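You operate a simulated robot arm through the tools that you are given. There is no shell and no other tool. Be economical: measure what you need, move in short steps, check, and stop when the job is done.

Carry out the task below with a simulated two-armed robot. There is one attempt and no reset: what you move stays moved.

Task
Wipe up the spill on the side of the bed by the boxes with the green cloth and put it back.

The check looks at the end state, three seconds after you hand in, the way a careful person would. Anything else that was tipped, shoved, dropped, spilled or broken makes it a failure. Flat cloth is picked up by pressing the open fingertips on it (5 to 10 N) and closing them slowly along it; thin cloth reads only 2 to 8 mm in the jaws.

Robot
Two 6-joint arms with two-finger grippers on one trunk, on a base that drives. Base frame: it is fixed to the floor where the robot stands at the start and does not move with it; the origin is under the middle of the robot, x ahead of it, y to its left, z up; the surface under the hand at the start is at about z = 680. Units: mm, degrees, N and s.
The left shoulder is at the start at [70, 176, 1290], the right one opposite. With the tool pointing down near the work surface each hand reaches from about 380 to 700 mm from the robot's upright axis, wherever it stands, measured 20 degrees to its own side. Payload 2.45 kg a hand.
The TCP of each hand is the grasp point between the finger pads, 26 mm short of the fingertips. In the tool frame z runs along the fingers and y along their closing line. The gripper opens to 96 mm. The gripper's body begins 69 mm behind the TCP.
Orientation is that of the tool frame in the base frame, as a unit quaternion [x, y, z, w]. With the fingers straight down and closing along the base's y, the tool's x points along the base's -x, its y along +y and its z along -z.

Tools
- The arms move only by the tool nudge_tool. It takes "left_rows", "right_rows" or both (then of equal length, played together; a hand with none holds still); each is a list of rows, each an object of numbers (a shift or turn left out is 0, a gripper value left out holds the last): "tx", "ty", "tz": the shift along the tool's x, y, z in mm; "rx", "ry", "rz": the turn, a rotation vector about the tool's x, y, z in degrees; "claw": the gripper command, from -1 (shut) to 1 (fully open), values between in proportion. In form: [{"tx": .., "ty": .., "tz": .., "rx": .., "ry": .., "rz": .., "claw": ..}, ...]. A call has 1 to 20 rows; each row shifts and turns the commanded pose from where the row before left it, along the tool's axes as they then stand. Each row takes 0.2 s and may step no farther than 50 mm and 8.6 degrees from the row before; otherwise, or with a gripper value out of range, the whole call is refused. A pose out of reach is approached as far as the arm can. The call stops where the force on the tool passes 40 N (or 10 N more than at its start, if that is more) or the arm is blocked; 0.2 s more then pass. The fingers move at their own pace and stop on an object; they squeeze with about 32 N. The grip force told is the motor's: it shows also when the fingers shut on nothing. Time passes only in rows, and 0.2 s behind the last, so rows that do not move let the fingers close. It gives the time, the measured TCP pose, the force on the tool (base axes), the opening and the grip force at its end, in the units of the frame above (readings bear some noise), with the torque about the TCP (base axes, N m) and any sound that the robot's microphone picked up.
- Cameras (640 x 400 px; columns grow to the right, rows downward): "scene" is now at [117.7, -13.1, 1578.9]; the picture's right is [-0.20, -0.98, 0.00], its down [-0.83, 0.17, -0.53] and it looks along [0.51, -0.10, -0.85] (base axes); focal length 274 px, centre (320, 200). "left" rides on the left gripper at [82, -3, -98] in its tool frame; the picture's right is [0.04, 1.00, 0.00], its down [-0.73, 0.03, -0.68] and it looks along [-0.68, 0.03, 0.73] (tool axes); focal length 256 px, centre (320, 200). "right" rides on the right gripper at [82, 3, -98] in its tool frame; the picture's right is [-0.04, 1.00, 0.00], its down [-0.73, -0.03, -0.68] and it looks along [-0.68, -0.03, 0.73] (tool axes); focal length 256 px, centre (320, 200).
- snapshot(camera): a new picture of that camera. It takes no simulated time.
- move_column(by): slides the trunk up (or, below 0, down) by that many mm; the arms and the scene camera ride with it, the base frame stays. It gives what a move gives, with no picture.
- drive_base(legs): drives the robot by 1 to 6 legs, each [ahead, left, turn to the left] in mm, mm and degrees, along the robot's own axes; the way and the turn of a leg run together, so that a leg with both is an arc; at most 1500 mm and 180 degrees a leg. The arms and the cameras ride along, it lands a little off, and it stops where it bumps. It gives what a move gives.
- aim_head(pan, tilt): turns the head with the scene camera to pan (to the left, within 86 degrees either way) and tilt (down, from -29 to 69), counted from straight ahead of the robot. It gives what a move gives.
- pixel_to_xyz(camera, pixels): there is no depth. For up to 12 entries [column, row, z] of the newest picture of that camera ("zoom" is the newest enlarged one), the place [x, y] in the base frame at which the ray of that pixel passes the height z, good to about 2 mm. It takes no simulated time.
- enlarge(camera, box): a new picture of the part [left, top, right, bottom] of that camera's present view, enlarged. It takes no simulated time.
- finish_job(): hands the job in; it is judged then, once.

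Go step by step. Measure first, check grasps and placings, and put right what went wrong. The budget is 80 turns and 58 pictures, counting those below and the enlarged ones. Unless the task says otherwise, let go and move clear before handing in, and close with one line.

The tools are called after ">>>" by a JSON object that holds its "method" and its "body". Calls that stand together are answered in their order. nudge_tool: Moves the arms, as the interface text tells. Its arguments: {"type":"object","properties":{"left_rows":{"type":"array","items":{"type":"object","properties":{"tx":{"type":"number"},"ty":{"type":"number"},"tz":{"type":"number"},"rx":{"type":"number"},"ry":{"type":"number"},"rz":{"type":"number"},"claw":{"type":"number"}}}},"right_rows":{"type":"array","items":{"type":"object","properties":{"tx":{"type":"number"},"ty":{"type":"number"},"tz":{"type":"number"},"rx":{"type":"number"},"ry":{"type":"number"},"rz":{"type":"number"},"claw":{"type":"number"}}}}},"required":[]} The other tools are called the same way: move_column (by) slides the trunk up or down; drive_base (legs) drives the base; aim_head (pan, tilt) turns the head that bears the scene camera; snapshot (camera) takes a picture; pixel_to_xyz (camera, pixels) gives the place at which the rays of pixels pass given heights; enlarge (camera, box) takes an enlarged picture of a part of a camera's view; finish_job () hands the job in.

At the start:

```text
clock: 0.0
left_tcp_pos: [601.1, 120.9, 876.5]
left_orientation: [-0.001, 1.0, 0.001, -0.001]
left_contact_force: [-0.3, -0.7, 0.3]
left_ft_torque: [-0.03, -0.03, 0.03]
left_opening: 95.8
left_finger_force: 0.0
right_tcp_pos: [381.8, -266.4, 901.5]
right_orientation: [0.0, 1.0, 0.001, 0.0]
right_contact_force: [-1.0, -0.9, 0.0]
right_ft_torque: [-0.01, 0.0, 0.0]
right_opening: 95.9
right_finger_force: 0.1
trunk travel left (down, up): [-775.0, 65.0]
robot x, y, heading: [-1.0, 1.3, 0.1]
head pan, tilt: [-11.5, 58.3]
```

scene: 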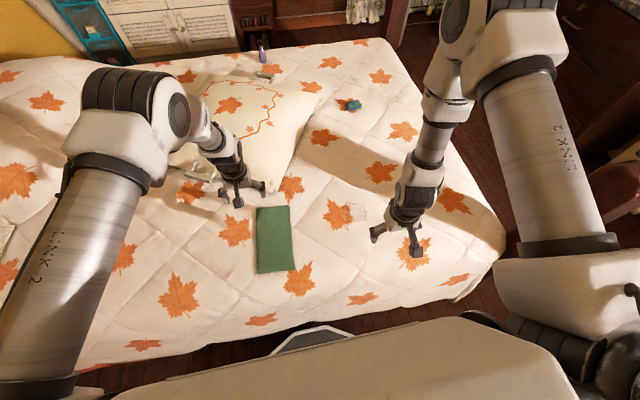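
right: 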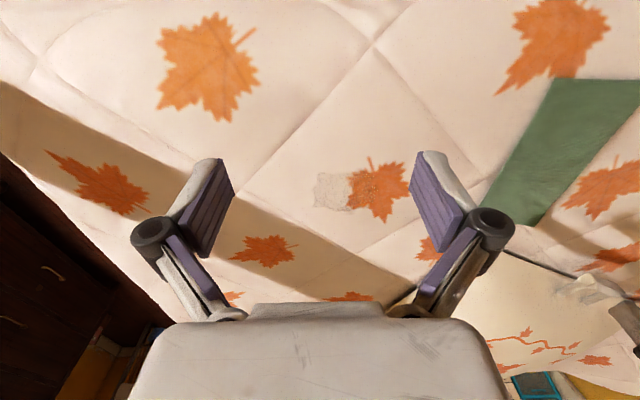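
left: 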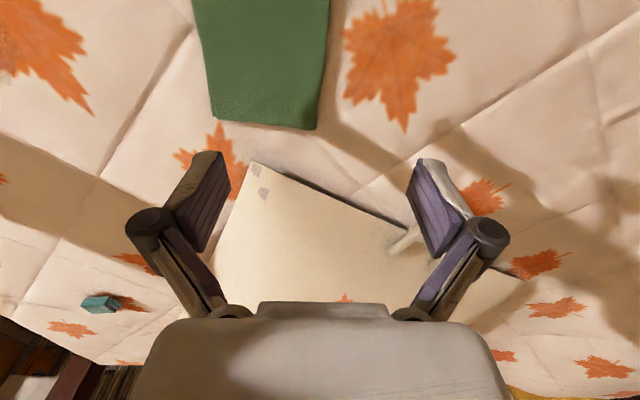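

The pictures show the green cloth at about (273,240), a greyish patch near (357,212), and possibly another at the left edge (5,230). I need to find the boxes, so I'll look around first.

>>> {"method": "aim_head", "body": {"pan": 50, "tilt": 45}}

>>> {"method": "snapshot", "body": {"camera": "scene"}}

>>> {"method": "aim_head", "body": {"pan": -50, "tilt": 45}}

>>> {"method": "snapshot", "body": {"camera": "scene"}}

>>> {"method": "aim_head", "body": {"pan": 0, "tilt": 30}}

>>> {"method": "snapshot", "body": {"camera": "scene"}}

```text
clock: 1.3
left_tcp_pos: [601.1, 120.3, 876.1]
left_orientation: [0.0, 1.0, 0.0, 0.0]
left_contact_force: [0.0, -0.3, -0.3]
left_ft_torque: [0.01, 0.01, 0.02]
left_opening: 95.8
left_finger_force: 0.1
right_tcp_pos: [382.1, -265.9, 901.8]
right_orientation: [0.0, 1.0, 0.0, 0.0]
right_contact_force: [0.1, 0.4, -0.8]
right_ft_torque: [0.02, 0.02, 0.0]
right_opening: 96.0
right_finger_force: 0.1
trunk travel left (down, up): [-775.0, 65.0]
robot x, y, heading: [1.5, 0.5, -0.1]
head pan, tilt: [50.0, 45.0]
```

```text
54 pictures are left
```

scene: 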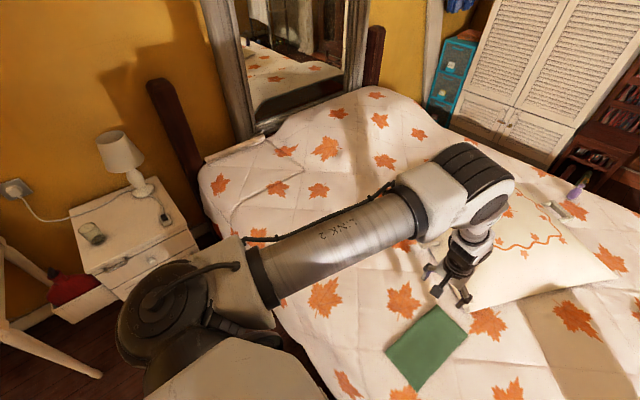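

```text
clock: 3.1
left_tcp_pos: [600.4, 122.3, 875.3]
left_orientation: [-0.001, 1.0, 0.0, 0.0]
left_contact_force: [-0.6, 0.4, -0.2]
left_ft_torque: [-0.04, 0.02, -0.01]
left_opening: 95.9
left_finger_force: 0.0
right_tcp_pos: [382.1, -267.4, 900.4]
right_orientation: [0.001, 1.0, -0.001, 0.0]
right_contact_force: [-0.5, -0.6, 0.3]
right_ft_torque: [0.0, 0.01, 0.04]
right_opening: 96.0
right_finger_force: 0.1
trunk travel left (down, up): [-775.0, 65.0]
robot x, y, heading: [1.8, 1.9, -0.4]
head pan, tilt: [-50.0, 45.0]
```

```text
53 pictures are left
```

scene: 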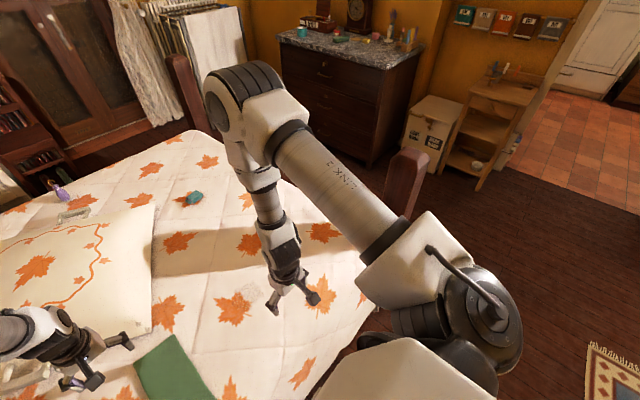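

```text
clock: 4.3
left_tcp_pos: [600.6, 120.9, 876.0]
left_orientation: [0.0, 1.0, 0.0, 0.0]
left_contact_force: [-0.8, 0.1, 0.4]
left_ft_torque: [0.01, -0.03, -0.01]
left_opening: 95.8
left_finger_force: 0.1
right_tcp_pos: [382.3, -266.7, 901.8]
right_orientation: [-0.001, 1.0, -0.001, -0.001]
right_contact_force: [-0.1, 0.8, 0.1]
right_ft_torque: [0.0, 0.03, 0.0]
right_opening: 96.0
right_finger_force: 0.0
trunk travel left (down, up): [-775.0, 65.0]
robot x, y, heading: [4.0, 1.0, 0.1]
head pan, tilt: [0.0, 30.0]
```

```text
52 pictures are left
```

scene: 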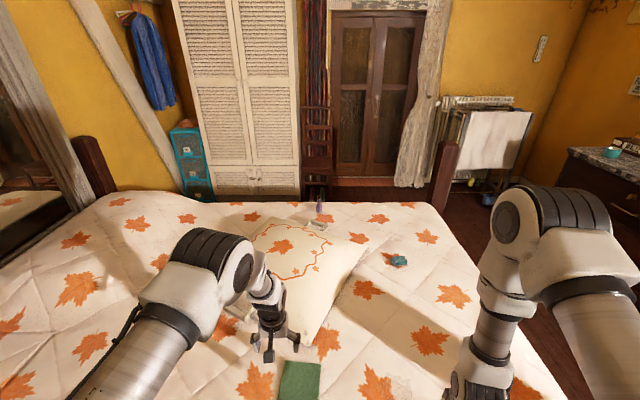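

There are box-like things at (430,130) in the right-hand view and a teal stack at (450,80) in the left-hand one. I'll zoom in on both, and look for patches on each side of the bed.

>>> {"method": "aim_head", "body": {"pan": -50, "tilt": 45}}

>>> {"method": "enlarge", "body": {"camera": "scene", "box": [380, 60, 540, 200]}}

>>> {"method": "aim_head", "body": {"pan": 50, "tilt": 45}}

>>> {"method": "enlarge", "body": {"camera": "scene", "box": [190, 70, 460, 260]}}

>>> {"method": "aim_head", "body": {"pan": 10, "tilt": 45}}

>>> {"method": "snapshot", "body": {"camera": "scene"}}

>>> {"method": "aim_head", "body": {"pan": -12, "tilt": 60}}

>>> {"method": "enlarge", "body": {"camera": "scene", "box": [220, 130, 440, 290]}}

```text
clock: 5.4
left_tcp_pos: [600.8, 121.1, 875.3]
left_orientation: [0.0, 1.0, -0.001, 0.0]
left_contact_force: [0.7, 0.7, 0.5]
left_ft_torque: [0.02, 0.01, -0.01]
left_opening: 96.0
left_finger_force: 0.1
right_tcp_pos: [381.5, -266.8, 901.3]
right_orientation: [-0.001, 1.0, 0.0, 0.0]
right_contact_force: [-0.3, -0.6, -0.8]
right_ft_torque: [-0.01, -0.04, -0.04]
right_opening: 96.1
right_finger_force: 0.0
trunk travel left (down, up): [-775.0, 65.0]
robot x, y, heading: [0.7, -1.6, -0.1]
head pan, tilt: [-50.0, 45.0]
```

```text
2.86 times, centred on (460, 130) of scene
```

zoom: 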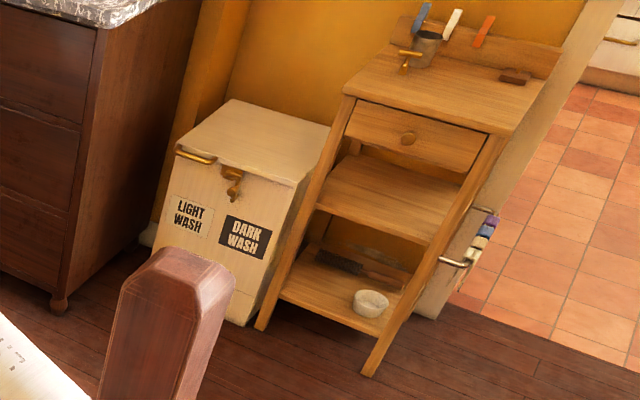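

```text
clock: 7.2
left_tcp_pos: [602.0, 121.9, 876.0]
left_orientation: [0.0, 1.0, 0.0, -0.001]
left_contact_force: [0.3, -0.5, 0.2]
left_ft_torque: [-0.01, 0.0, 0.0]
left_opening: 95.9
left_finger_force: 0.1
right_tcp_pos: [381.3, -267.7, 902.0]
right_orientation: [0.0, 1.0, 0.001, 0.0]
right_contact_force: [0.3, -0.8, -0.2]
right_ft_torque: [-0.03, 0.0, 0.0]
right_opening: 95.9
right_finger_force: 0.1
trunk travel left (down, up): [-775.0, 65.0]
robot x, y, heading: [-3.3, -3.4, 0.3]
head pan, tilt: [50.0, 45.0]
```

```text
2.11 times, centred on (325, 165) of scene
```

zoom: 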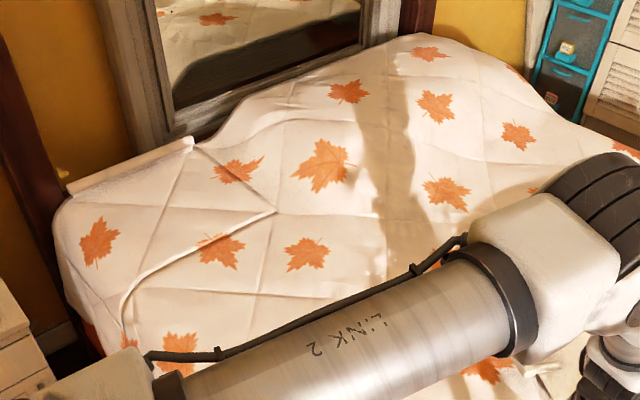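

```text
clock: 8.3
left_tcp_pos: [600.2, 120.9, 875.4]
left_orientation: [0.0, 1.0, 0.0, -0.001]
left_contact_force: [0.7, -0.4, 0.6]
left_ft_torque: [-0.01, 0.0, -0.02]
left_opening: 95.8
left_finger_force: 0.0
right_tcp_pos: [381.6, -266.1, 902.8]
right_orientation: [0.0, 1.0, 0.0, 0.0]
right_contact_force: [0.2, 0.0, -0.6]
right_ft_torque: [-0.02, 0.0, 0.01]
right_opening: 95.9
right_finger_force: 0.0
trunk travel left (down, up): [-775.0, 65.0]
robot x, y, heading: [-1.6, -2.0, -0.1]
head pan, tilt: [10.0, 45.0]
```

```text
49 pictures are left
```

scene: 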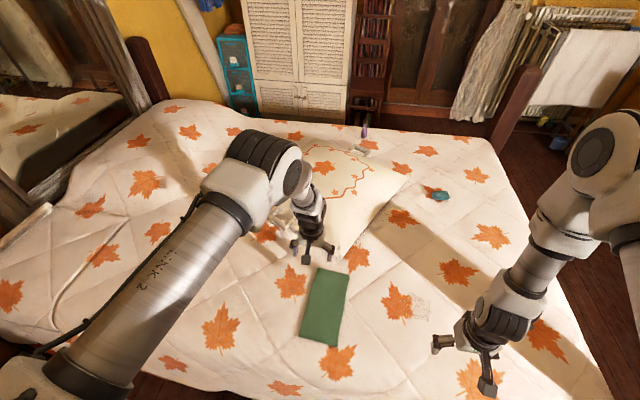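

```text
clock: 9.1
left_tcp_pos: [599.9, 121.5, 875.6]
left_orientation: [0.0, 1.0, 0.0, 0.0]
left_contact_force: [0.2, 0.5, -0.3]
left_ft_torque: [-0.02, 0.01, 0.01]
left_opening: 96.2
left_finger_force: 0.0
right_tcp_pos: [381.0, -266.3, 901.2]
right_orientation: [0.0, 1.0, 0.0, 0.0]
right_contact_force: [-0.4, 0.2, -0.4]
right_ft_torque: [0.02, 0.0, -0.01]
right_opening: 96.2
right_finger_force: 0.1
trunk travel left (down, up): [-775.0, 65.0]
robot x, y, heading: [-2.0, 1.0, 0.2]
head pan, tilt: [-12.0, 60.0]
```

```text
2.50 times, centred on (330, 210) of scene
```

zoom: 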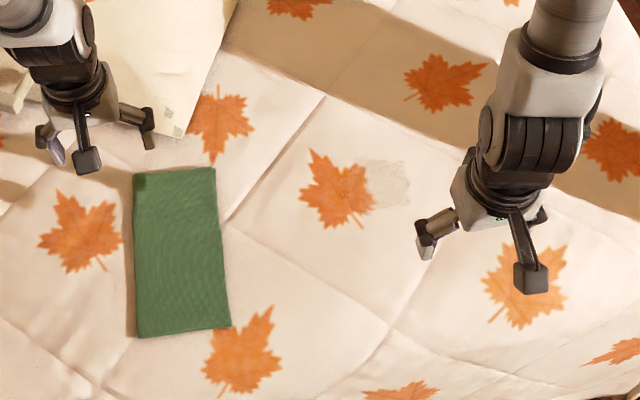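

The grey patch right of the leaf at zoom (385,183) is one spill. I'll check for a second one hidden behind the left arm and near the left of the pillow.

>>> {"method": "aim_head", "body": {"pan": 30, "tilt": 60}}

>>> {"method": "snapshot", "body": {"camera": "scene"}}

>>> {"method": "enlarge", "body": {"camera": "scene", "box": [320, 20, 560, 180]}}

>>> {"method": "enlarge", "body": {"camera": "left", "box": [400, 100, 640, 300]}}

```text
clock: 10.2
left_tcp_pos: [600.3, 120.9, 875.4]
left_orientation: [0.0, 1.0, 0.0, -0.001]
left_contact_force: [0.6, -0.1, 0.7]
left_ft_torque: [0.0, 0.03, 0.0]
left_opening: 96.0
left_finger_force: 0.2
right_tcp_pos: [381.6, -266.7, 901.2]
right_orientation: [0.0, 1.0, 0.001, 0.0]
right_contact_force: [-0.1, 0.6, -0.6]
right_ft_torque: [-0.01, -0.03, 0.0]
right_opening: 96.2
right_finger_force: 0.0
trunk travel left (down, up): [-775.0, 65.0]
robot x, y, heading: [0.4, -3.3, 0.0]
head pan, tilt: [30.0, 60.0]
```

```text
47 pictures are left
```

scene: 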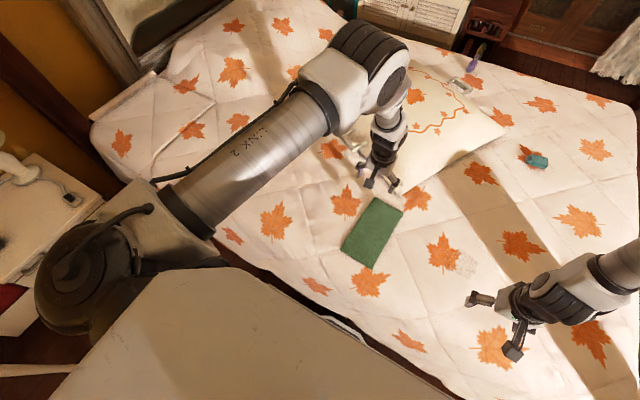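

```text
2.50 times, centred on (440, 100) of scene
```

zoom: 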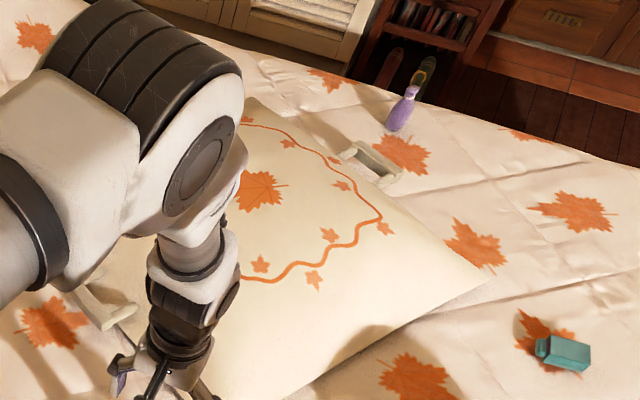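

```text
2.00 times, centred on (520, 200) of left
```

zoom: 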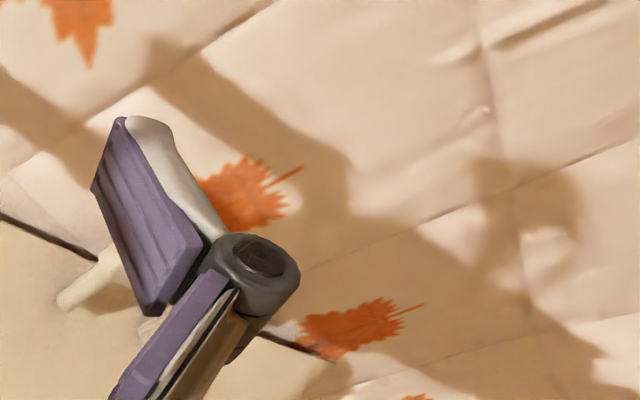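

No second spill shows yet, though the left arm hides part of the bed. I'll measure the cloth corners and the spill in this picture, then shift the left arm to look behind it.

>>> {"method": "pixel_to_xyz", "body": {"camera": "scene", "pixels": [[373, 196, 682], [404, 208, 682], [375, 268, 682], [340, 251, 682], [466, 264, 680], [458, 250, 680], [476, 262, 680], [460, 275, 680], [536, 160, 680], [503, 128, 680], [398, 188, 690]]}}

>>> {"method": "nudge_tool", "body": {"left_rows": [{"tx": 30, "ty": 30, "tz": -20}, {"tx": 30, "ty": 30, "tz": -20}, {"tx": 30, "ty": 30, "tz": -20}, {"tx": 30, "ty": 30}, {"ty": 30}, {"ty": 30}]}}

>>> {"method": "aim_head", "body": {"pan": 15, "tilt": 50}}

>>> {"method": "snapshot", "body": {"camera": "scene"}}

>>> {"method": "snapshot", "body": {"camera": "left"}}

```text
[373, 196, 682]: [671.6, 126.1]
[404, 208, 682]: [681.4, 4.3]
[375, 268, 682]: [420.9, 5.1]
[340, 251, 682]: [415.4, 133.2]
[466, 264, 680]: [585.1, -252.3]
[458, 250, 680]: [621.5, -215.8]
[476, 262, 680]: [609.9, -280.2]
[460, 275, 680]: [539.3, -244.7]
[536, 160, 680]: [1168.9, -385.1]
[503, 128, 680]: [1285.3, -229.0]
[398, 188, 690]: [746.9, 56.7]
```

```text
clock: 11.6
left_tcp_pos: [479.7, 303.4, 935.5]
left_orientation: [-0.001, 1.0, -0.001, 0.0]
left_contact_force: [-0.6, 0.4, -0.5]
left_ft_torque: [-0.02, -0.03, 0.01]
left_opening: 96.3
left_finger_force: 0.1
right_tcp_pos: [380.7, -265.6, 902.5]
right_orientation: [0.0, 1.0, -0.001, 0.0]
right_contact_force: [0.3, 0.3, 0.2]
right_ft_torque: [-0.02, -0.01, 0.0]
right_opening: 95.7
right_finger_force: 0.2
trunk travel left (down, up): [-775.0, 65.0]
robot x, y, heading: [-0.9, 0.2, 0.1]
head pan, tilt: [30.0, 60.0]
```

```text
clock: 12.4
left_tcp_pos: [480.6, 301.4, 935.6]
left_orientation: [0.0, 1.0, 0.0, -0.001]
left_contact_force: [0.5, 0.6, -0.5]
left_ft_torque: [0.04, -0.02, 0.01]
left_opening: 95.8
left_finger_force: 0.1
right_tcp_pos: [381.1, -266.9, 900.8]
right_orientation: [0.0, 1.0, 0.0, 0.0]
right_contact_force: [-0.2, 0.2, 0.1]
right_ft_torque: [0.01, 0.0, -0.04]
right_opening: 95.8
right_finger_force: 0.0
trunk travel left (down, up): [-775.0, 65.0]
robot x, y, heading: [0.6, 0.4, 0.2]
head pan, tilt: [15.0, 50.0]
```

```text
44 pictures are left
```

scene: 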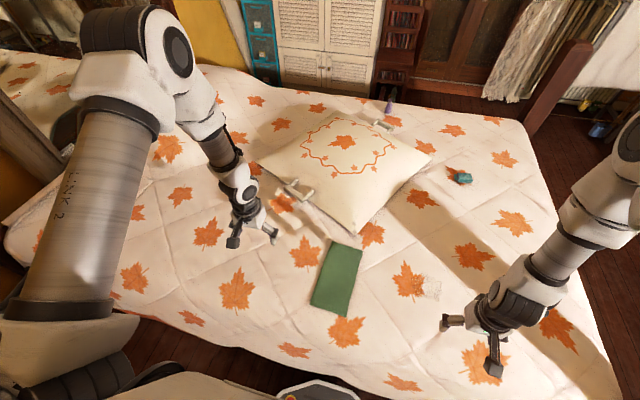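

```text
43 pictures are left
```

left: 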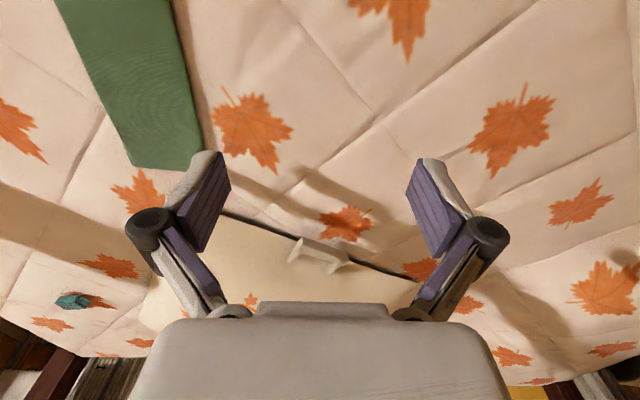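

The view behind the arm is now clear, with still only the patch at (432,288). I'll zoom on the far left of the bed by the teal boxes, and on the far right, to rule out a second spill.

>>> {"method": "enlarge", "body": {"camera": "scene", "box": [190, 60, 400, 190]}}

>>> {"method": "enlarge", "body": {"camera": "scene", "box": [370, 90, 580, 220]}}

>>> {"method": "enlarge", "body": {"camera": "scene", "box": [290, 220, 490, 345]}}

>>> {"method": "aim_head", "body": {"pan": 60, "tilt": 35}}

>>> {"method": "snapshot", "body": {"camera": "scene"}}

```text
3.05 times, centred on (295, 125) of scene
```

zoom: 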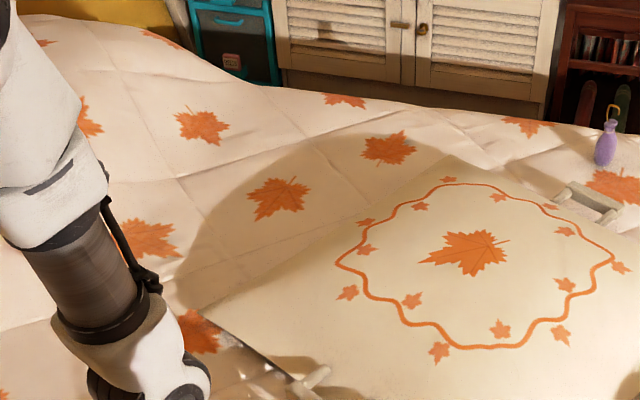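

```text
3.05 times, centred on (475, 155) of scene
```

zoom: 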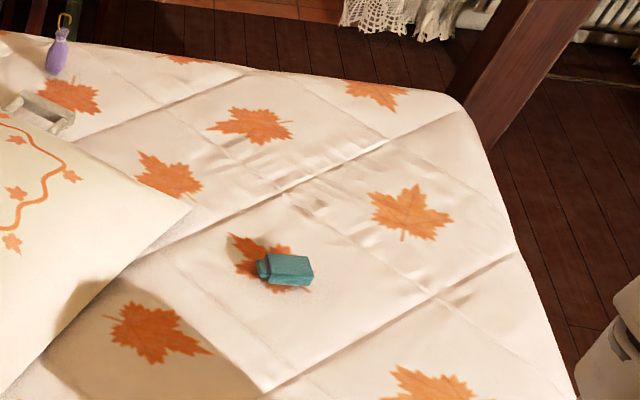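

```text
3.20 times, centred on (390, 282) of scene
```

zoom: 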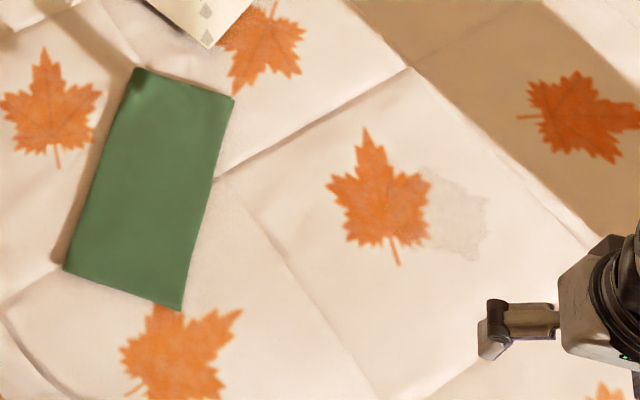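

```text
clock: 13.5
left_tcp_pos: [480.7, 302.1, 935.1]
left_orientation: [0.0, 1.0, -0.001, 0.001]
left_contact_force: [0.7, -0.1, 0.3]
left_ft_torque: [0.05, 0.0, -0.02]
left_opening: 95.9
left_finger_force: 0.2
right_tcp_pos: [381.6, -267.4, 900.3]
right_orientation: [0.0, 1.0, 0.0, 0.001]
right_contact_force: [-0.9, 0.8, -0.2]
right_ft_torque: [0.01, 0.0, 0.01]
right_opening: 96.0
right_finger_force: 0.2
trunk travel left (down, up): [-775.0, 65.0]
robot x, y, heading: [-1.3, 2.5, 0.0]
head pan, tilt: [60.0, 35.0]
```

```text
39 pictures are left
```

scene: 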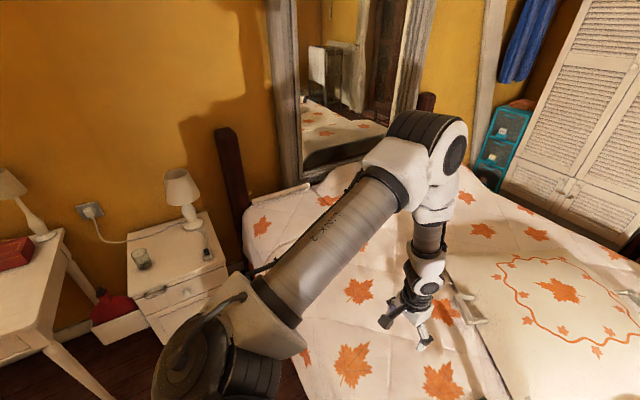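

Only one spill is found, on the right side towards the light/dark wash boxes, at about (585,-250). The cloth spans x≈416–680, y≈5–130, so I'll bring the right hand over its near end and check.

>>> {"method": "nudge_tool", "body": {"right_rows": [{"tx": -10, "ty": 45}, {"tx": -10, "ty": 45}, {"tx": -10, "ty": 45}, {"tx": -10, "ty": 45}, {"tx": -10, "ty": 45, "tz": 15}, {"tx": -10, "ty": 45, "tz": 25}, {"ty": 40, "tz": 30}, {"ty": 23, "tz": 30}, {}, {}]}}

>>> {"method": "snapshot", "body": {"camera": "right"}}

>>> {"method": "aim_head", "body": {"pan": -10, "tilt": 60}}

>>> {"method": "snapshot", "body": {"camera": "scene"}}

```text
refused: row 6 steps farther than a row can; nothing moved
```

```text
38 pictures are left
```

right: 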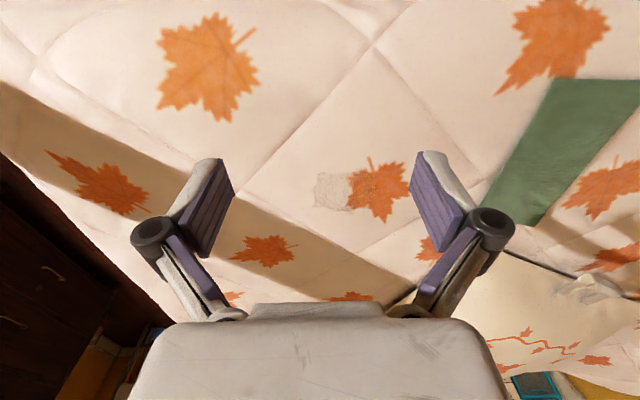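

```text
clock: 14.9
left_tcp_pos: [480.5, 302.1, 936.3]
left_orientation: [-0.001, 1.0, -0.001, -0.001]
left_contact_force: [0.4, -0.7, -0.3]
left_ft_torque: [-0.01, 0.01, -0.02]
left_opening: 96.0
left_finger_force: 0.0
right_tcp_pos: [382.0, -267.1, 901.9]
right_orientation: [0.0, 1.0, 0.001, 0.0]
right_contact_force: [0.2, 0.2, 0.0]
right_ft_torque: [0.0, -0.01, 0.03]
right_opening: 95.9
right_finger_force: 0.1
trunk travel left (down, up): [-775.0, 65.0]
robot x, y, heading: [0.6, -2.1, 0.1]
head pan, tilt: [-10.0, 60.0]
```

```text
37 pictures are left
```

scene: 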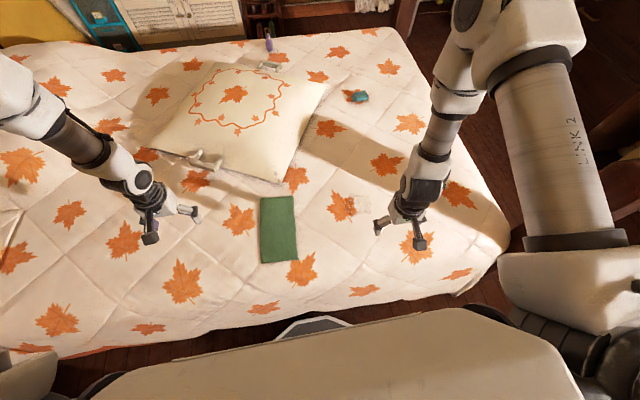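

The move was refused for its step size, so I'll redo it smaller. The fresh views also let me cross-check the bed height by measuring cloth and spill from both cameras.

>>> {"method": "pixel_to_xyz", "body": {"camera": "scene", "pixels": [[260, 198, 682], [293, 196, 682], [297, 260, 682], [261, 264, 682], [348, 207, 680], [356, 198, 680], [369, 213, 680], [295, 184, 680]]}}

>>> {"method": "pixel_to_xyz", "body": {"camera": "right", "pixels": [[553, 78, 682], [487, 205, 682], [540, 226, 682], [350, 190, 680], [315, 174, 680], [315, 206, 680], [350, 172, 680], [350, 208, 680]]}}

>>> {"method": "nudge_tool", "body": {"right_rows": [{"tx": -10, "ty": 45}, {"tx": -10, "ty": 45}, {"tx": -10, "ty": 45}, {"tx": -10, "ty": 45}, {"tx": -10, "ty": 42, "tz": 15}, {"tx": -10, "ty": 40, "tz": 25}, {"ty": 38, "tz": 30}, {"ty": 33, "tz": 30}, {}, {}]}}

>>> {"method": "snapshot", "body": {"camera": "right"}}

```text
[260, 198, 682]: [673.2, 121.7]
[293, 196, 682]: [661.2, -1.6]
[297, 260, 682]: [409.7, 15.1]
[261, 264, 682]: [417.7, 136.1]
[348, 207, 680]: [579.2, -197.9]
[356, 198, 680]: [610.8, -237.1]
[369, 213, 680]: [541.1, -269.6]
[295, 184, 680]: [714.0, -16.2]
```

```text
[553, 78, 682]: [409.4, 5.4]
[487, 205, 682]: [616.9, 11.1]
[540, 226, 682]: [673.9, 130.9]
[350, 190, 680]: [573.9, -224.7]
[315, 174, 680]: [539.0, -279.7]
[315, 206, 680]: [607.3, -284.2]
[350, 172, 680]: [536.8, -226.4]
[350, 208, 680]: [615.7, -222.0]
```

```text
clock: 17.1
left_tcp_pos: [481.9, 301.4, 934.5]
left_orientation: [0.0, 1.0, 0.0, 0.0]
left_contact_force: [-0.6, 0.9, 0.4]
left_ft_torque: [-0.04, -0.01, 0.01]
left_opening: 96.1
left_finger_force: 0.0
right_tcp_pos: [482.2, -83.5, 791.0]
right_orientation: [-0.001, 1.0, 0.006, 0.002]
right_contact_force: [-0.1, 0.1, 0.7]
right_ft_torque: [-0.02, -0.02, 0.02]
right_opening: 96.1
right_finger_force: 0.0
right hand out of reach, approached as far as the arm can: row 3, 4, 5, 6, 7, 8
trunk travel left (down, up): [-775.0, 65.0]
robot x, y, heading: [0.7, -1.0, -0.1]
head pan, tilt: [-10.0, 60.0]
```

```text
36 pictures are left
```

right: 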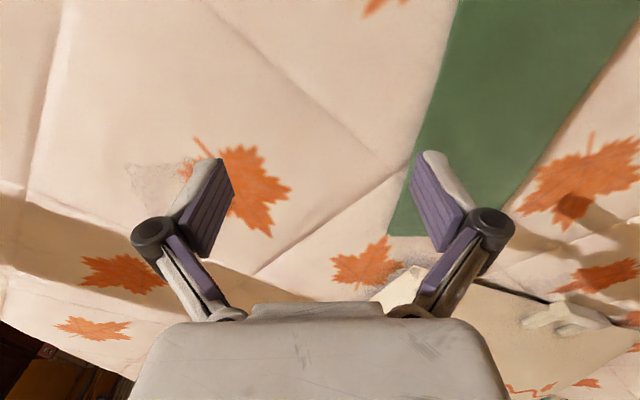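

The right hand stops at y≈-83, short of the cloth. Turning the base about 25° left in place would put both cloth and spill within the right arm's range, so I'll raise the hand, back off slightly and turn.

>>> {"method": "nudge_tool", "body": {"right_rows": [{"tz": -40}, {"tz": -40}, {"tz": -20}]}}

>>> {"method": "drive_base", "body": {"legs": [[-50, 0, 0], [0, 0, 25]]}}

>>> {"method": "aim_head", "body": {"pan": -33, "tilt": 60}}

>>> {"method": "snapshot", "body": {"camera": "scene"}}

```text
clock: 17.9
left_tcp_pos: [481.6, 301.7, 935.7]
left_orientation: [0.0, 1.0, 0.0, 0.0]
left_contact_force: [-0.2, 0.2, -0.6]
left_ft_torque: [0.01, -0.03, 0.0]
left_opening: 96.3
left_finger_force: 0.0
right_tcp_pos: [495.8, -107.8, 884.4]
right_orientation: [0.0, 1.0, 0.001, 0.0]
right_contact_force: [-0.2, 0.4, 0.2]
right_ft_torque: [-0.01, -0.01, 0.01]
right_opening: 96.2
right_finger_force: 0.1
right hand out of reach, approached as far as the arm can: row 1, 2, 3
trunk travel left (down, up): [-775.0, 65.0]
robot x, y, heading: [1.3, -3.5, -0.3]
head pan, tilt: [-10.0, 60.0]
```

```text
clock: 20.1
left_tcp_pos: [255.6, 477.8, 935.5]
left_orientation: [-0.219, 0.976, 0.0, 0.0]
left_contact_force: [-0.4, -0.3, 0.6]
left_ft_torque: [-0.04, 0.01, 0.05]
left_opening: 96.1
left_finger_force: 0.1
right_tcp_pos: [445.8, 113.9, 885.2]
right_orientation: [-0.219, 0.976, 0.001, -0.001]
right_contact_force: [-0.4, 0.2, 0.8]
right_ft_torque: [-0.03, 0.0, 0.01]
right_opening: 96.1
right_finger_force: 0.0
trunk travel left (down, up): [-775.0, 65.0]
robot x, y, heading: [-46.4, 2.2, 25.5]
head pan, tilt: [-10.0, 60.0]
```

```text
clock: 21.0
left_tcp_pos: [256.0, 478.9, 935.1]
left_orientation: [-0.218, 0.976, -0.001, 0.0]
left_contact_force: [-0.5, -0.1, 0.2]
left_ft_torque: [-0.05, 0.03, 0.01]
left_opening: 96.1
left_finger_force: 0.0
right_tcp_pos: [445.3, 113.6, 883.8]
right_orientation: [-0.218, 0.976, 0.0, -0.002]
right_contact_force: [0.2, 0.0, -0.3]
right_ft_torque: [0.02, 0.01, 0.03]
right_opening: 96.0
right_finger_force: 0.0
trunk travel left (down, up): [-775.0, 65.0]
robot x, y, heading: [-48.1, -1.9, 25.5]
head pan, tilt: [-33.0, 60.0]
```

```text
35 pictures are left
```

scene: 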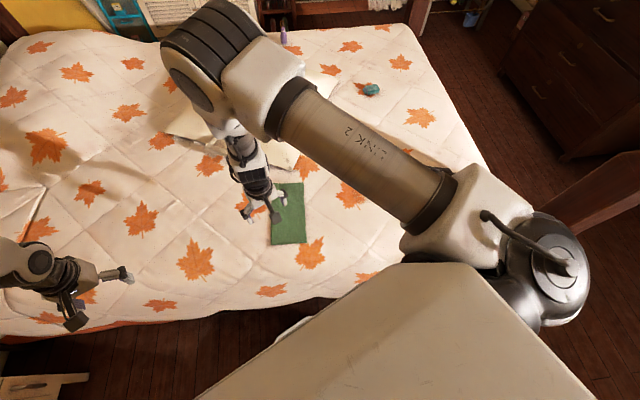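

The right hand is now over the cloth. I'll square the wrist with the base axes, then move to above (450, 70).

>>> {"method": "nudge_tool", "body": {"right_rows": [{"rz": 8.5}, {"rz": 8.5}, {"rz": 8.4}, {"tx": -2, "ty": -22, "tz": 30}, {"tx": -3, "ty": -22, "tz": 30}, {"tz": 35}, {}]}}

>>> {"method": "snapshot", "body": {"camera": "right"}}

```text
clock: 22.6
left_tcp_pos: [255.5, 478.2, 935.5]
left_orientation: [-0.219, 0.976, 0.0, 0.0]
left_contact_force: [0.1, -0.5, 0.3]
left_ft_torque: [-0.01, -0.01, 0.02]
left_opening: 96.0
left_finger_force: 0.0
right_tcp_pos: [439.7, 58.0, 789.3]
right_orientation: [0.002, 1.0, 0.001, -0.001]
right_contact_force: [0.2, 0.2, -0.9]
right_ft_torque: [0.01, -0.01, 0.0]
right_opening: 96.0
right_finger_force: 0.1
right hand out of reach, approached as far as the arm can: row 2, 3
trunk travel left (down, up): [-775.0, 65.0]
robot x, y, heading: [-48.1, -2.5, 25.4]
head pan, tilt: [-33.0, 60.0]
```

```text
34 pictures are left
```

right: 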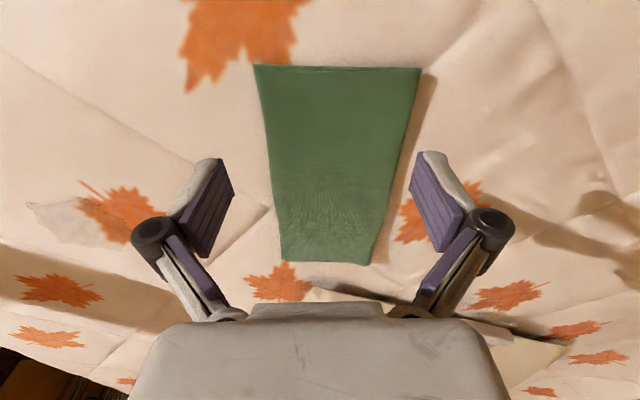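

The cloth is fully in view, with corners near (254,65), (421,68), (370,263) and (283,261). I'll measure these for the grip and to restore it later.

>>> {"method": "pixel_to_xyz", "body": {"camera": "right", "pixels": [[254, 65, 682], [421, 68, 682], [370, 264, 682], [283, 261, 682], [30, 204, 680], [95, 204, 680], [60, 200, 680], [60, 240, 680], [90, 242, 680], [80, 196, 680]]}}

>>> {"method": "enlarge", "body": {"camera": "right", "box": [200, 40, 460, 280]}}

>>> {"method": "enlarge", "body": {"camera": "right", "box": [10, 150, 170, 260]}}

```text
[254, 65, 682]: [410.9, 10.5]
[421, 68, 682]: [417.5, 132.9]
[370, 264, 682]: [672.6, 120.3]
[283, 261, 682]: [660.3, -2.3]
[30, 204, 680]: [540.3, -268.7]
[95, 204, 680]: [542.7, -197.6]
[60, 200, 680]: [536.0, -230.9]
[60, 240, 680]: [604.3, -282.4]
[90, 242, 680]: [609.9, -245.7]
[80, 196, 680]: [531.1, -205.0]
```

```text
1.67 times, centred on (330, 160) of right
```

zoom: 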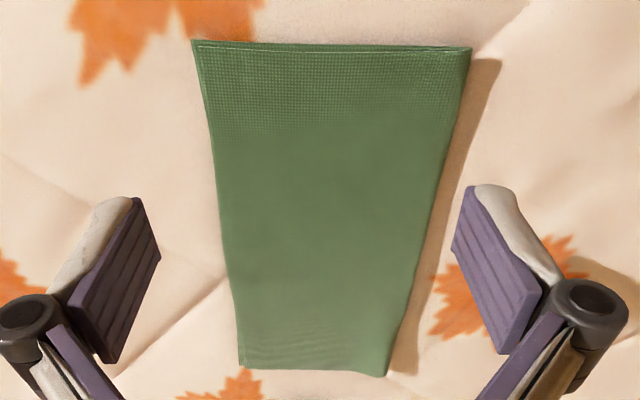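

```text
3.64 times, centred on (90, 205) of right
```

zoom: 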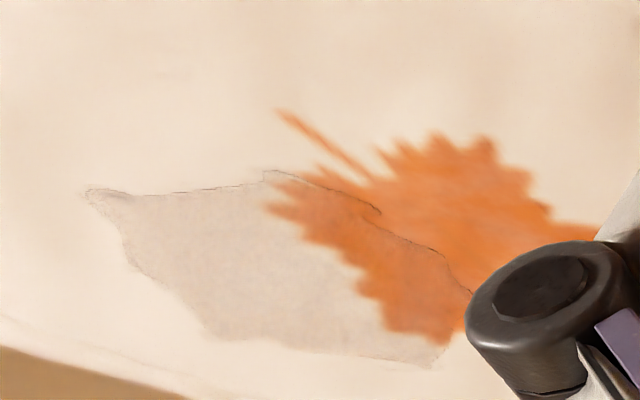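

The cloth corners are (411,10), (417,133), (673,120), (660,-2), and the spill covers x≈531–615, y≈-187 to -284. I'll centre over the near end at (455,71), part-close the fingers, and descend.

>>> {"method": "nudge_tool", "body": {"right_rows": [{"tx": -15, "ty": 13, "claw": 0.2}, {"tz": 30}, {"tz": 25}, {"tz": 8}, {"tz": 4}, {}]}}

```text
clock: 24.0
left_tcp_pos: [256.1, 478.1, 936.0]
left_orientation: [-0.219, 0.976, 0.001, -0.001]
left_contact_force: [-0.4, -0.3, 0.4]
left_ft_torque: [0.03, 0.02, -0.03]
left_opening: 95.9
left_finger_force: 0.0
right_tcp_pos: [442.2, 63.1, 733.5]
right_orientation: [0.001, 1.0, 0.006, 0.004]
right_contact_force: [0.1, -0.4, 0.8]
right_ft_torque: [-0.04, 0.01, 0.04]
right_opening: 57.6
right_finger_force: 0.1
right hand out of reach, approached as far as the arm can: row 1, 3, 4, 5
trunk travel left (down, up): [-775.0, 65.0]
robot x, y, heading: [-49.2, 0.4, 25.4]
head pan, tilt: [-33.0, 60.0]
```

The arm stalls at (442,63,733), probably a wrist limit from the squared yaw. I'll turn the wrist partway back and retry.

>>> {"method": "nudge_tool", "body": {"right_rows": [{"tz": -15, "rz": -8}, {"rz": -8}, {"tx": -13, "ty": 5}, {}]}}

```text
clock: 25.0
left_tcp_pos: [255.4, 476.7, 936.9]
left_orientation: [-0.219, 0.976, 0.0, -0.001]
left_contact_force: [0.0, 1.0, -0.8]
left_ft_torque: [0.03, 0.02, 0.02]
left_opening: 95.9
left_finger_force: 0.0
right_tcp_pos: [449.1, 66.8, 748.0]
right_orientation: [-0.138, 0.99, 0.004, 0.011]
right_contact_force: [0.5, 0.3, -0.3]
right_ft_torque: [-0.03, -0.01, 0.03]
right_opening: 57.6
right_finger_force: 0.0
right hand out of reach, approached as far as the arm can: row 3
trunk travel left (down, up): [-775.0, 65.0]
robot x, y, heading: [-51.6, 0.6, 25.1]
head pan, tilt: [-33.0, 60.0]
```

Still flagged as out of reach, so the limit is positional. I'll probe: back up, then sideways (to -y) and outward, to see which direction frees the arm.

>>> {"method": "nudge_tool", "body": {"right_rows": [{"tz": -20}, {"ty": -40}, {"ty": -40}, {"tz": 30}, {}]}}

>>> {"method": "nudge_tool", "body": {"right_rows": [{"tx": -45}, {"tx": -45}, {"ty": 40}, {"ty": 40}, {}]}}

```text
clock: 26.2
left_tcp_pos: [256.8, 477.2, 935.8]
left_orientation: [-0.218, 0.976, 0.0, 0.0]
left_contact_force: [-0.7, 0.1, 0.2]
left_ft_torque: [0.01, -0.02, -0.05]
left_opening: 95.9
left_finger_force: 0.1
right_tcp_pos: [471.6, 5.9, 736.4]
right_orientation: [-0.137, 0.991, 0.0, -0.002]
right_contact_force: [0.3, -0.9, -0.1]
right_ft_torque: [0.01, 0.01, 0.01]
right_opening: 57.6
right_finger_force: 0.1
right hand out of reach, approached as far as the arm can: row 1, 3
trunk travel left (down, up): [-775.0, 65.0]
robot x, y, heading: [-48.8, -2.5, 25.3]
head pan, tilt: [-33.0, 60.0]
```

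```text
clock: 27.4
left_tcp_pos: [257.0, 477.2, 936.9]
left_orientation: [-0.218, 0.976, 0.001, 0.0]
left_contact_force: [-0.4, 0.7, -1.0]
left_ft_torque: [0.02, 0.0, -0.02]
left_opening: 96.0
left_finger_force: 0.0
right_tcp_pos: [525.7, 97.9, 738.3]
right_orientation: [-0.137, 0.991, 0.002, -0.001]
right_contact_force: [0.1, 0.2, -0.3]
right_ft_torque: [-0.02, 0.0, 0.01]
right_opening: 57.5
right_finger_force: 0.0
right hand out of reach, approached as far as the arm can: row 1
trunk travel left (down, up): [-775.0, 65.0]
robot x, y, heading: [-49.9, 3.2, 25.5]
head pan, tilt: [-33.0, 60.0]
```

Further outward the arm reaches freely, so the limit is close-in. I'll raise the hand a little and back the base 70 mm along base -x.

>>> {"method": "nudge_tool", "body": {"right_rows": [{"tz": -40}, {"tz": -40}, {}]}}

>>> {"method": "drive_base", "body": {"legs": [[-63, 30, 0]]}}

```text
clock: 28.2
left_tcp_pos: [256.7, 477.9, 936.2]
left_orientation: [-0.217, 0.976, 0.0, 0.0]
left_contact_force: [-0.2, -0.1, 0.4]
left_ft_torque: [0.01, 0.04, 0.0]
left_opening: 95.9
left_finger_force: 0.0
right_tcp_pos: [525.7, 99.1, 819.2]
right_orientation: [-0.138, 0.99, 0.001, -0.001]
right_contact_force: [0.8, 0.2, 0.4]
right_ft_torque: [0.02, 0.02, 0.01]
right_opening: 57.6
right_finger_force: 0.1
trunk travel left (down, up): [-775.0, 65.0]
robot x, y, heading: [-47.4, -0.3, 25.3]
head pan, tilt: [-33.0, 60.0]
```

```text
clock: 29.2
left_tcp_pos: [185.8, 479.2, 935.2]
left_orientation: [-0.219, 0.976, 0.0, -0.001]
left_contact_force: [0.6, -0.4, 0.2]
left_ft_torque: [0.02, 0.01, 0.01]
left_opening: 95.9
left_finger_force: 0.0
right_tcp_pos: [456.2, 100.0, 819.2]
right_orientation: [-0.139, 0.99, 0.001, -0.003]
right_contact_force: [0.7, 0.3, -0.2]
right_ft_torque: [0.0, -0.01, 0.0]
right_opening: 57.5
right_finger_force: 0.1
trunk travel left (down, up): [-775.0, 65.0]
robot x, y, heading: [-122.0, -3.9, 25.2]
head pan, tilt: [-33.0, 60.0]
```

Now the TCP is at (456,100,819). I'll square the yaw, shift to y=71, and descend.

>>> {"method": "nudge_tool", "body": {"right_rows": [{"rz": 8}, {"rz": 8}, {"ty": -29}, {"tz": 40}, {"tz": 40}, {"tz": 15}, {}]}}

```text
clock: 30.8
left_tcp_pos: [184.8, 478.9, 935.3]
left_orientation: [-0.22, 0.976, 0.0, 0.0]
left_contact_force: [0.4, -1.1, -0.4]
left_ft_torque: [-0.05, 0.0, 0.0]
left_opening: 95.8
left_finger_force: 0.1
right_tcp_pos: [454.2, 71.5, 723.4]
right_orientation: [0.001, 1.0, 0.0, -0.001]
right_contact_force: [-0.2, 0.4, -0.3]
right_ft_torque: [-0.04, 0.02, -0.01]
right_opening: 57.7
right_finger_force: 0.1
trunk travel left (down, up): [-775.0, 65.0]
robot x, y, heading: [-119.1, 3.3, 25.1]
head pan, tilt: [-33.0, 60.0]
```

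Reach is fine now and there is no contact at z=723. I'll step down gently until I feel 5–10 N.

>>> {"method": "nudge_tool", "body": {"right_rows": [{"tz": 6}, {"tz": 4}, {"tz": 2}, {}]}}

```text
clock: 31.8
left_tcp_pos: [184.7, 478.9, 935.8]
left_orientation: [-0.219, 0.976, 0.0, 0.0]
left_contact_force: [-0.9, -0.1, -0.2]
left_ft_torque: [0.01, -0.02, 0.05]
left_opening: 96.0
left_finger_force: 0.0
right_tcp_pos: [453.5, 70.5, 712.4]
right_orientation: [0.001, 1.0, 0.001, -0.001]
right_contact_force: [0.1, 0.0, -0.7]
right_ft_torque: [0.0, 0.03, 0.01]
right_opening: 57.7
right_finger_force: 0.0
trunk travel left (down, up): [-775.0, 65.0]
robot x, y, heading: [-118.7, -1.1, 25.6]
head pan, tilt: [-33.0, 60.0]
```

>>> {"method": "nudge_tool", "body": {"right_rows": [{"tz": 2}, {"tz": 2}, {"tz": 1}, {}]}}

>>> {"method": "enlarge", "body": {"camera": "right", "box": [120, 50, 520, 300]}}

```text
clock: 32.8
left_tcp_pos: [183.9, 477.2, 935.9]
left_orientation: [-0.218, 0.976, 0.0, 0.0]
left_contact_force: [0.4, 0.3, -0.1]
left_ft_torque: [-0.01, 0.02, 0.0]
left_opening: 95.9
left_finger_force: 0.1
right_tcp_pos: [453.9, 69.8, 706.4]
right_orientation: [0.002, 1.0, 0.001, -0.001]
right_contact_force: [0.4, -0.4, -0.6]
right_ft_torque: [0.05, -0.01, -0.01]
right_opening: 57.8
right_finger_force: 0.0
trunk travel left (down, up): [-775.0, 65.0]
robot x, y, heading: [-118.8, 3.9, 25.3]
head pan, tilt: [-33.0, 60.0]
```

```text
1.60 times, centred on (320, 175) of right
```

zoom: 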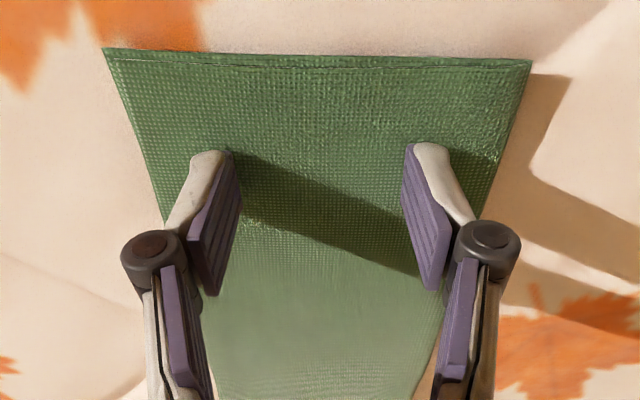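

No contact yet at z=706. The near edge shows two layers (zoom (110–530, 50–65)), so I need the pinch to take both. I'll keep going down.

>>> {"method": "nudge_tool", "body": {"right_rows": [{"tz": 1.5}, {"tz": 1.5}, {"tz": 1}, {}]}}

```text
clock: 33.8
left_tcp_pos: [184.3, 477.3, 936.4]
left_orientation: [-0.219, 0.976, 0.0, 0.0]
left_contact_force: [-0.4, 0.3, -0.2]
left_ft_torque: [-0.01, -0.02, 0.01]
left_opening: 95.9
left_finger_force: 0.2
right_tcp_pos: [453.9, 71.4, 704.5]
right_orientation: [0.0, 1.0, 0.001, -0.001]
right_contact_force: [1.3, -0.9, 9.2]
right_ft_torque: [-0.06, -0.1, 0.03]
right_opening: 57.7
right_finger_force: 0.4
trunk travel left (down, up): [-775.0, 65.0]
robot x, y, heading: [-120.7, 0.9, 25.2]
head pan, tilt: [-33.0, 60.0]
```

Contact reads 9.2 N at z=704.5. I'll close slowly along the cloth.

>>> {"method": "nudge_tool", "body": {"right_rows": [{"claw": 0.1}, {"claw": 0.0}, {"claw": -0.1}, {"claw": -0.2}, {"claw": -0.3}, {"claw": -0.4}, {"claw": -0.5}, {"claw": -0.6}, {"claw": -0.7}, {"claw": -0.8}, {"claw": -0.9}, {"claw": -1}, {}, {}]}}

>>> {"method": "enlarge", "body": {"camera": "right", "box": [120, 50, 520, 300]}}

```text
clock: 34.5
left_tcp_pos: [183.6, 477.7, 936.0]
left_orientation: [-0.219, 0.976, 0.0, 0.001]
left_contact_force: [-0.6, 0.6, 0.0]
left_ft_torque: [0.02, 0.01, -0.01]
left_opening: 96.0
left_finger_force: 0.1
right_tcp_pos: [454.4, 71.3, 707.0]
right_orientation: [0.0, 1.0, 0.001, 0.0]
right_contact_force: [-7.1, -0.3, 13.9]
right_ft_torque: [0.02, 0.15, 0.0]
right_opening: 45.8
right_finger_force: 1.5
trunk travel left (down, up): [-775.0, 65.0]
robot x, y, heading: [-120.2, -0.2, 25.1]
head pan, tilt: [-33.0, 60.0]
stopped in row 3 (right hand): the force on the tool passed its limit at 50 N (the readings are from after the stop); the commanded pose is now the measured one
```

```text
1.60 times, centred on (320, 175) of right
```

zoom: 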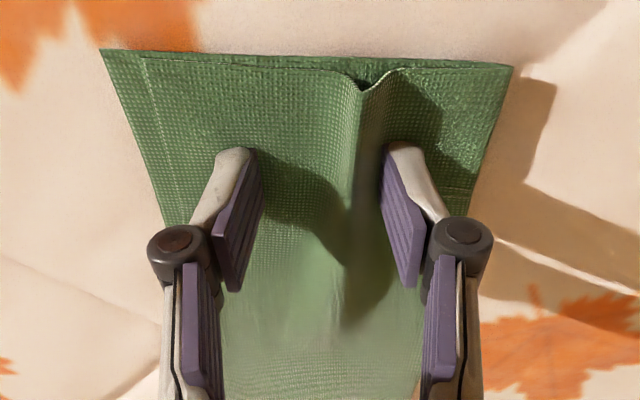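

The closing bunched only the top layer (ridge at zoom (360,90)) and the push hit the force limit. I'll open, lift and look closely to find which edge is the fold, since a fold edge would bring both layers along.

>>> {"method": "nudge_tool", "body": {"right_rows": [{"tz": -4, "claw": 0.0}, {"tz": -30, "claw": 0.2}, {"tz": -40, "claw": 1}, {"tx": 40}, {"tz": -20}, {}]}}

>>> {"method": "snapshot", "body": {"camera": "right"}}

>>> {"method": "enlarge", "body": {"camera": "right", "box": [230, 30, 450, 170]}}

>>> {"method": "enlarge", "body": {"camera": "right", "box": [230, 150, 450, 290]}}

```text
clock: 35.9
left_tcp_pos: [185.4, 477.9, 935.6]
left_orientation: [-0.219, 0.976, -0.001, 0.0]
left_contact_force: [0.4, -0.1, 0.4]
left_ft_torque: [0.02, 0.01, 0.0]
left_opening: 95.8
left_finger_force: 0.1
right_tcp_pos: [414.6, 68.8, 798.8]
right_orientation: [0.0, 1.0, 0.0, 0.0]
right_contact_force: [0.6, -0.4, 0.5]
right_ft_torque: [0.01, -0.01, 0.05]
right_opening: 96.0
right_finger_force: 0.1
trunk travel left (down, up): [-775.0, 65.0]
robot x, y, heading: [-120.0, -2.1, 25.5]
head pan, tilt: [-33.0, 60.0]
```

```text
29 pictures are left
```

right: 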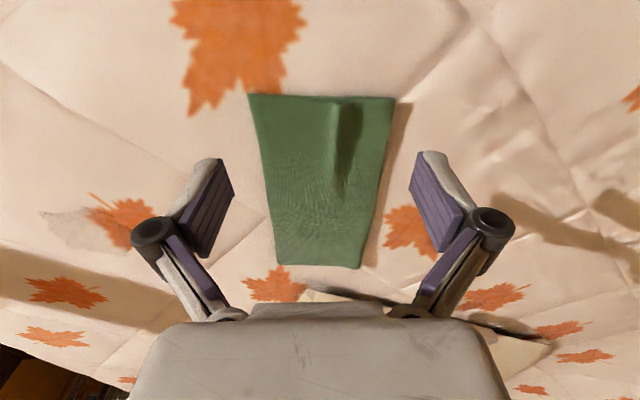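

```text
2.86 times, centred on (340, 100) of right
```

zoom: 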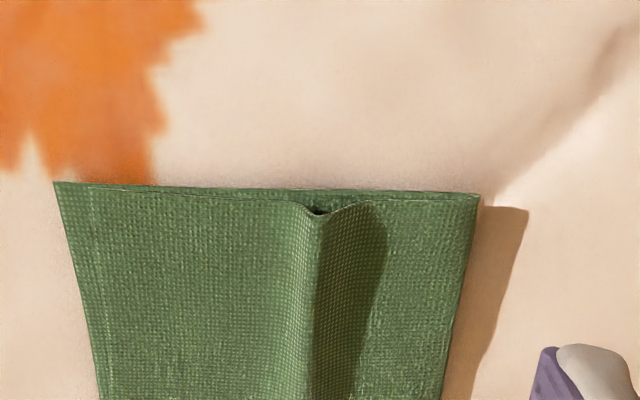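

```text
2.86 times, centred on (340, 220) of right
```

zoom: 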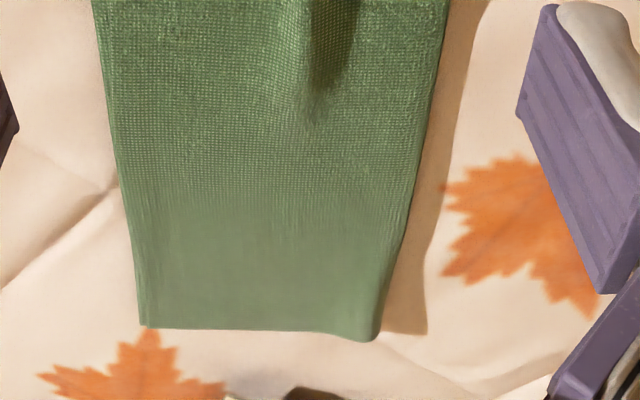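

The cloth's edge at higher y (image right) is raised and rounded with a deep shadow, so that is the fold, while the y≈5 side shows open hems. I'll grip the middle of the fold at (545,130) with one finger outside it; first I move the base back in 40 mm and go above it.

>>> {"method": "drive_base", "body": {"legs": [[36, -17, 0]]}}

>>> {"method": "nudge_tool", "body": {"right_rows": [{"tx": -40, "ty": 20, "claw": -0.1}, {"tx": -40, "ty": 20}, {"tx": -6, "ty": 10}, {}]}}

>>> {"method": "snapshot", "body": {"camera": "right"}}

```text
clock: 36.8
left_tcp_pos: [218.5, 477.0, 937.1]
left_orientation: [-0.22, 0.976, 0.0, 0.002]
left_contact_force: [-0.3, -0.1, -0.9]
left_ft_torque: [-0.02, -0.05, 0.03]
left_opening: 96.0
left_finger_force: 0.1
right_tcp_pos: [449.7, 69.5, 801.4]
right_orientation: [0.0, 1.0, 0.001, 0.001]
right_contact_force: [-0.1, 0.0, 0.2]
right_ft_torque: [-0.02, -0.04, 0.01]
right_opening: 96.0
right_finger_force: 0.1
trunk travel left (down, up): [-775.0, 65.0]
robot x, y, heading: [-79.6, -7.1, 25.7]
head pan, tilt: [-33.0, 60.0]
```

```text
clock: 37.8
left_tcp_pos: [221.8, 478.2, 936.3]
left_orientation: [-0.219, 0.976, 0.0, 0.0]
left_contact_force: [-0.2, -0.7, 0.4]
left_ft_torque: [-0.01, -0.02, -0.02]
left_opening: 95.7
left_finger_force: 0.0
right_tcp_pos: [536.2, 120.2, 800.1]
right_orientation: [0.0, 1.0, 0.0, 0.0]
right_contact_force: [-0.6, -0.7, -0.3]
right_ft_torque: [0.0, 0.0, -0.03]
right_opening: 43.3
right_finger_force: 0.0
trunk travel left (down, up): [-775.0, 65.0]
robot x, y, heading: [-82.3, -1.1, 25.2]
head pan, tilt: [-33.0, 60.0]
```

```text
26 pictures are left
```

right: 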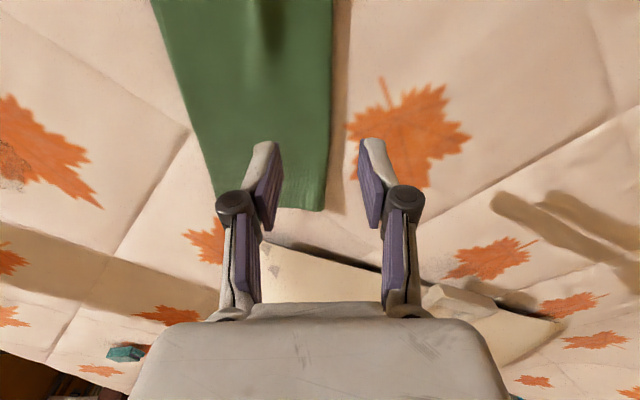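

The fold edge runs from (332,10) to (325,208). I'll measure it at the hand's x.

>>> {"method": "pixel_to_xyz", "body": {"camera": "right", "pixels": [[332, 20, 684], [332, 60, 684], [331, 100, 684], [329, 150, 684], [325, 205, 684], [345, 60, 680], [223, 190, 680]]}}

```text
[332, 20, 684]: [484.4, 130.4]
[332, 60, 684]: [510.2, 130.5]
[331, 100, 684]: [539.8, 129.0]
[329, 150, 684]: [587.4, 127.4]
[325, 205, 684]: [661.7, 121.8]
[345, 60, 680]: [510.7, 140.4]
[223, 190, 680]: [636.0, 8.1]
```

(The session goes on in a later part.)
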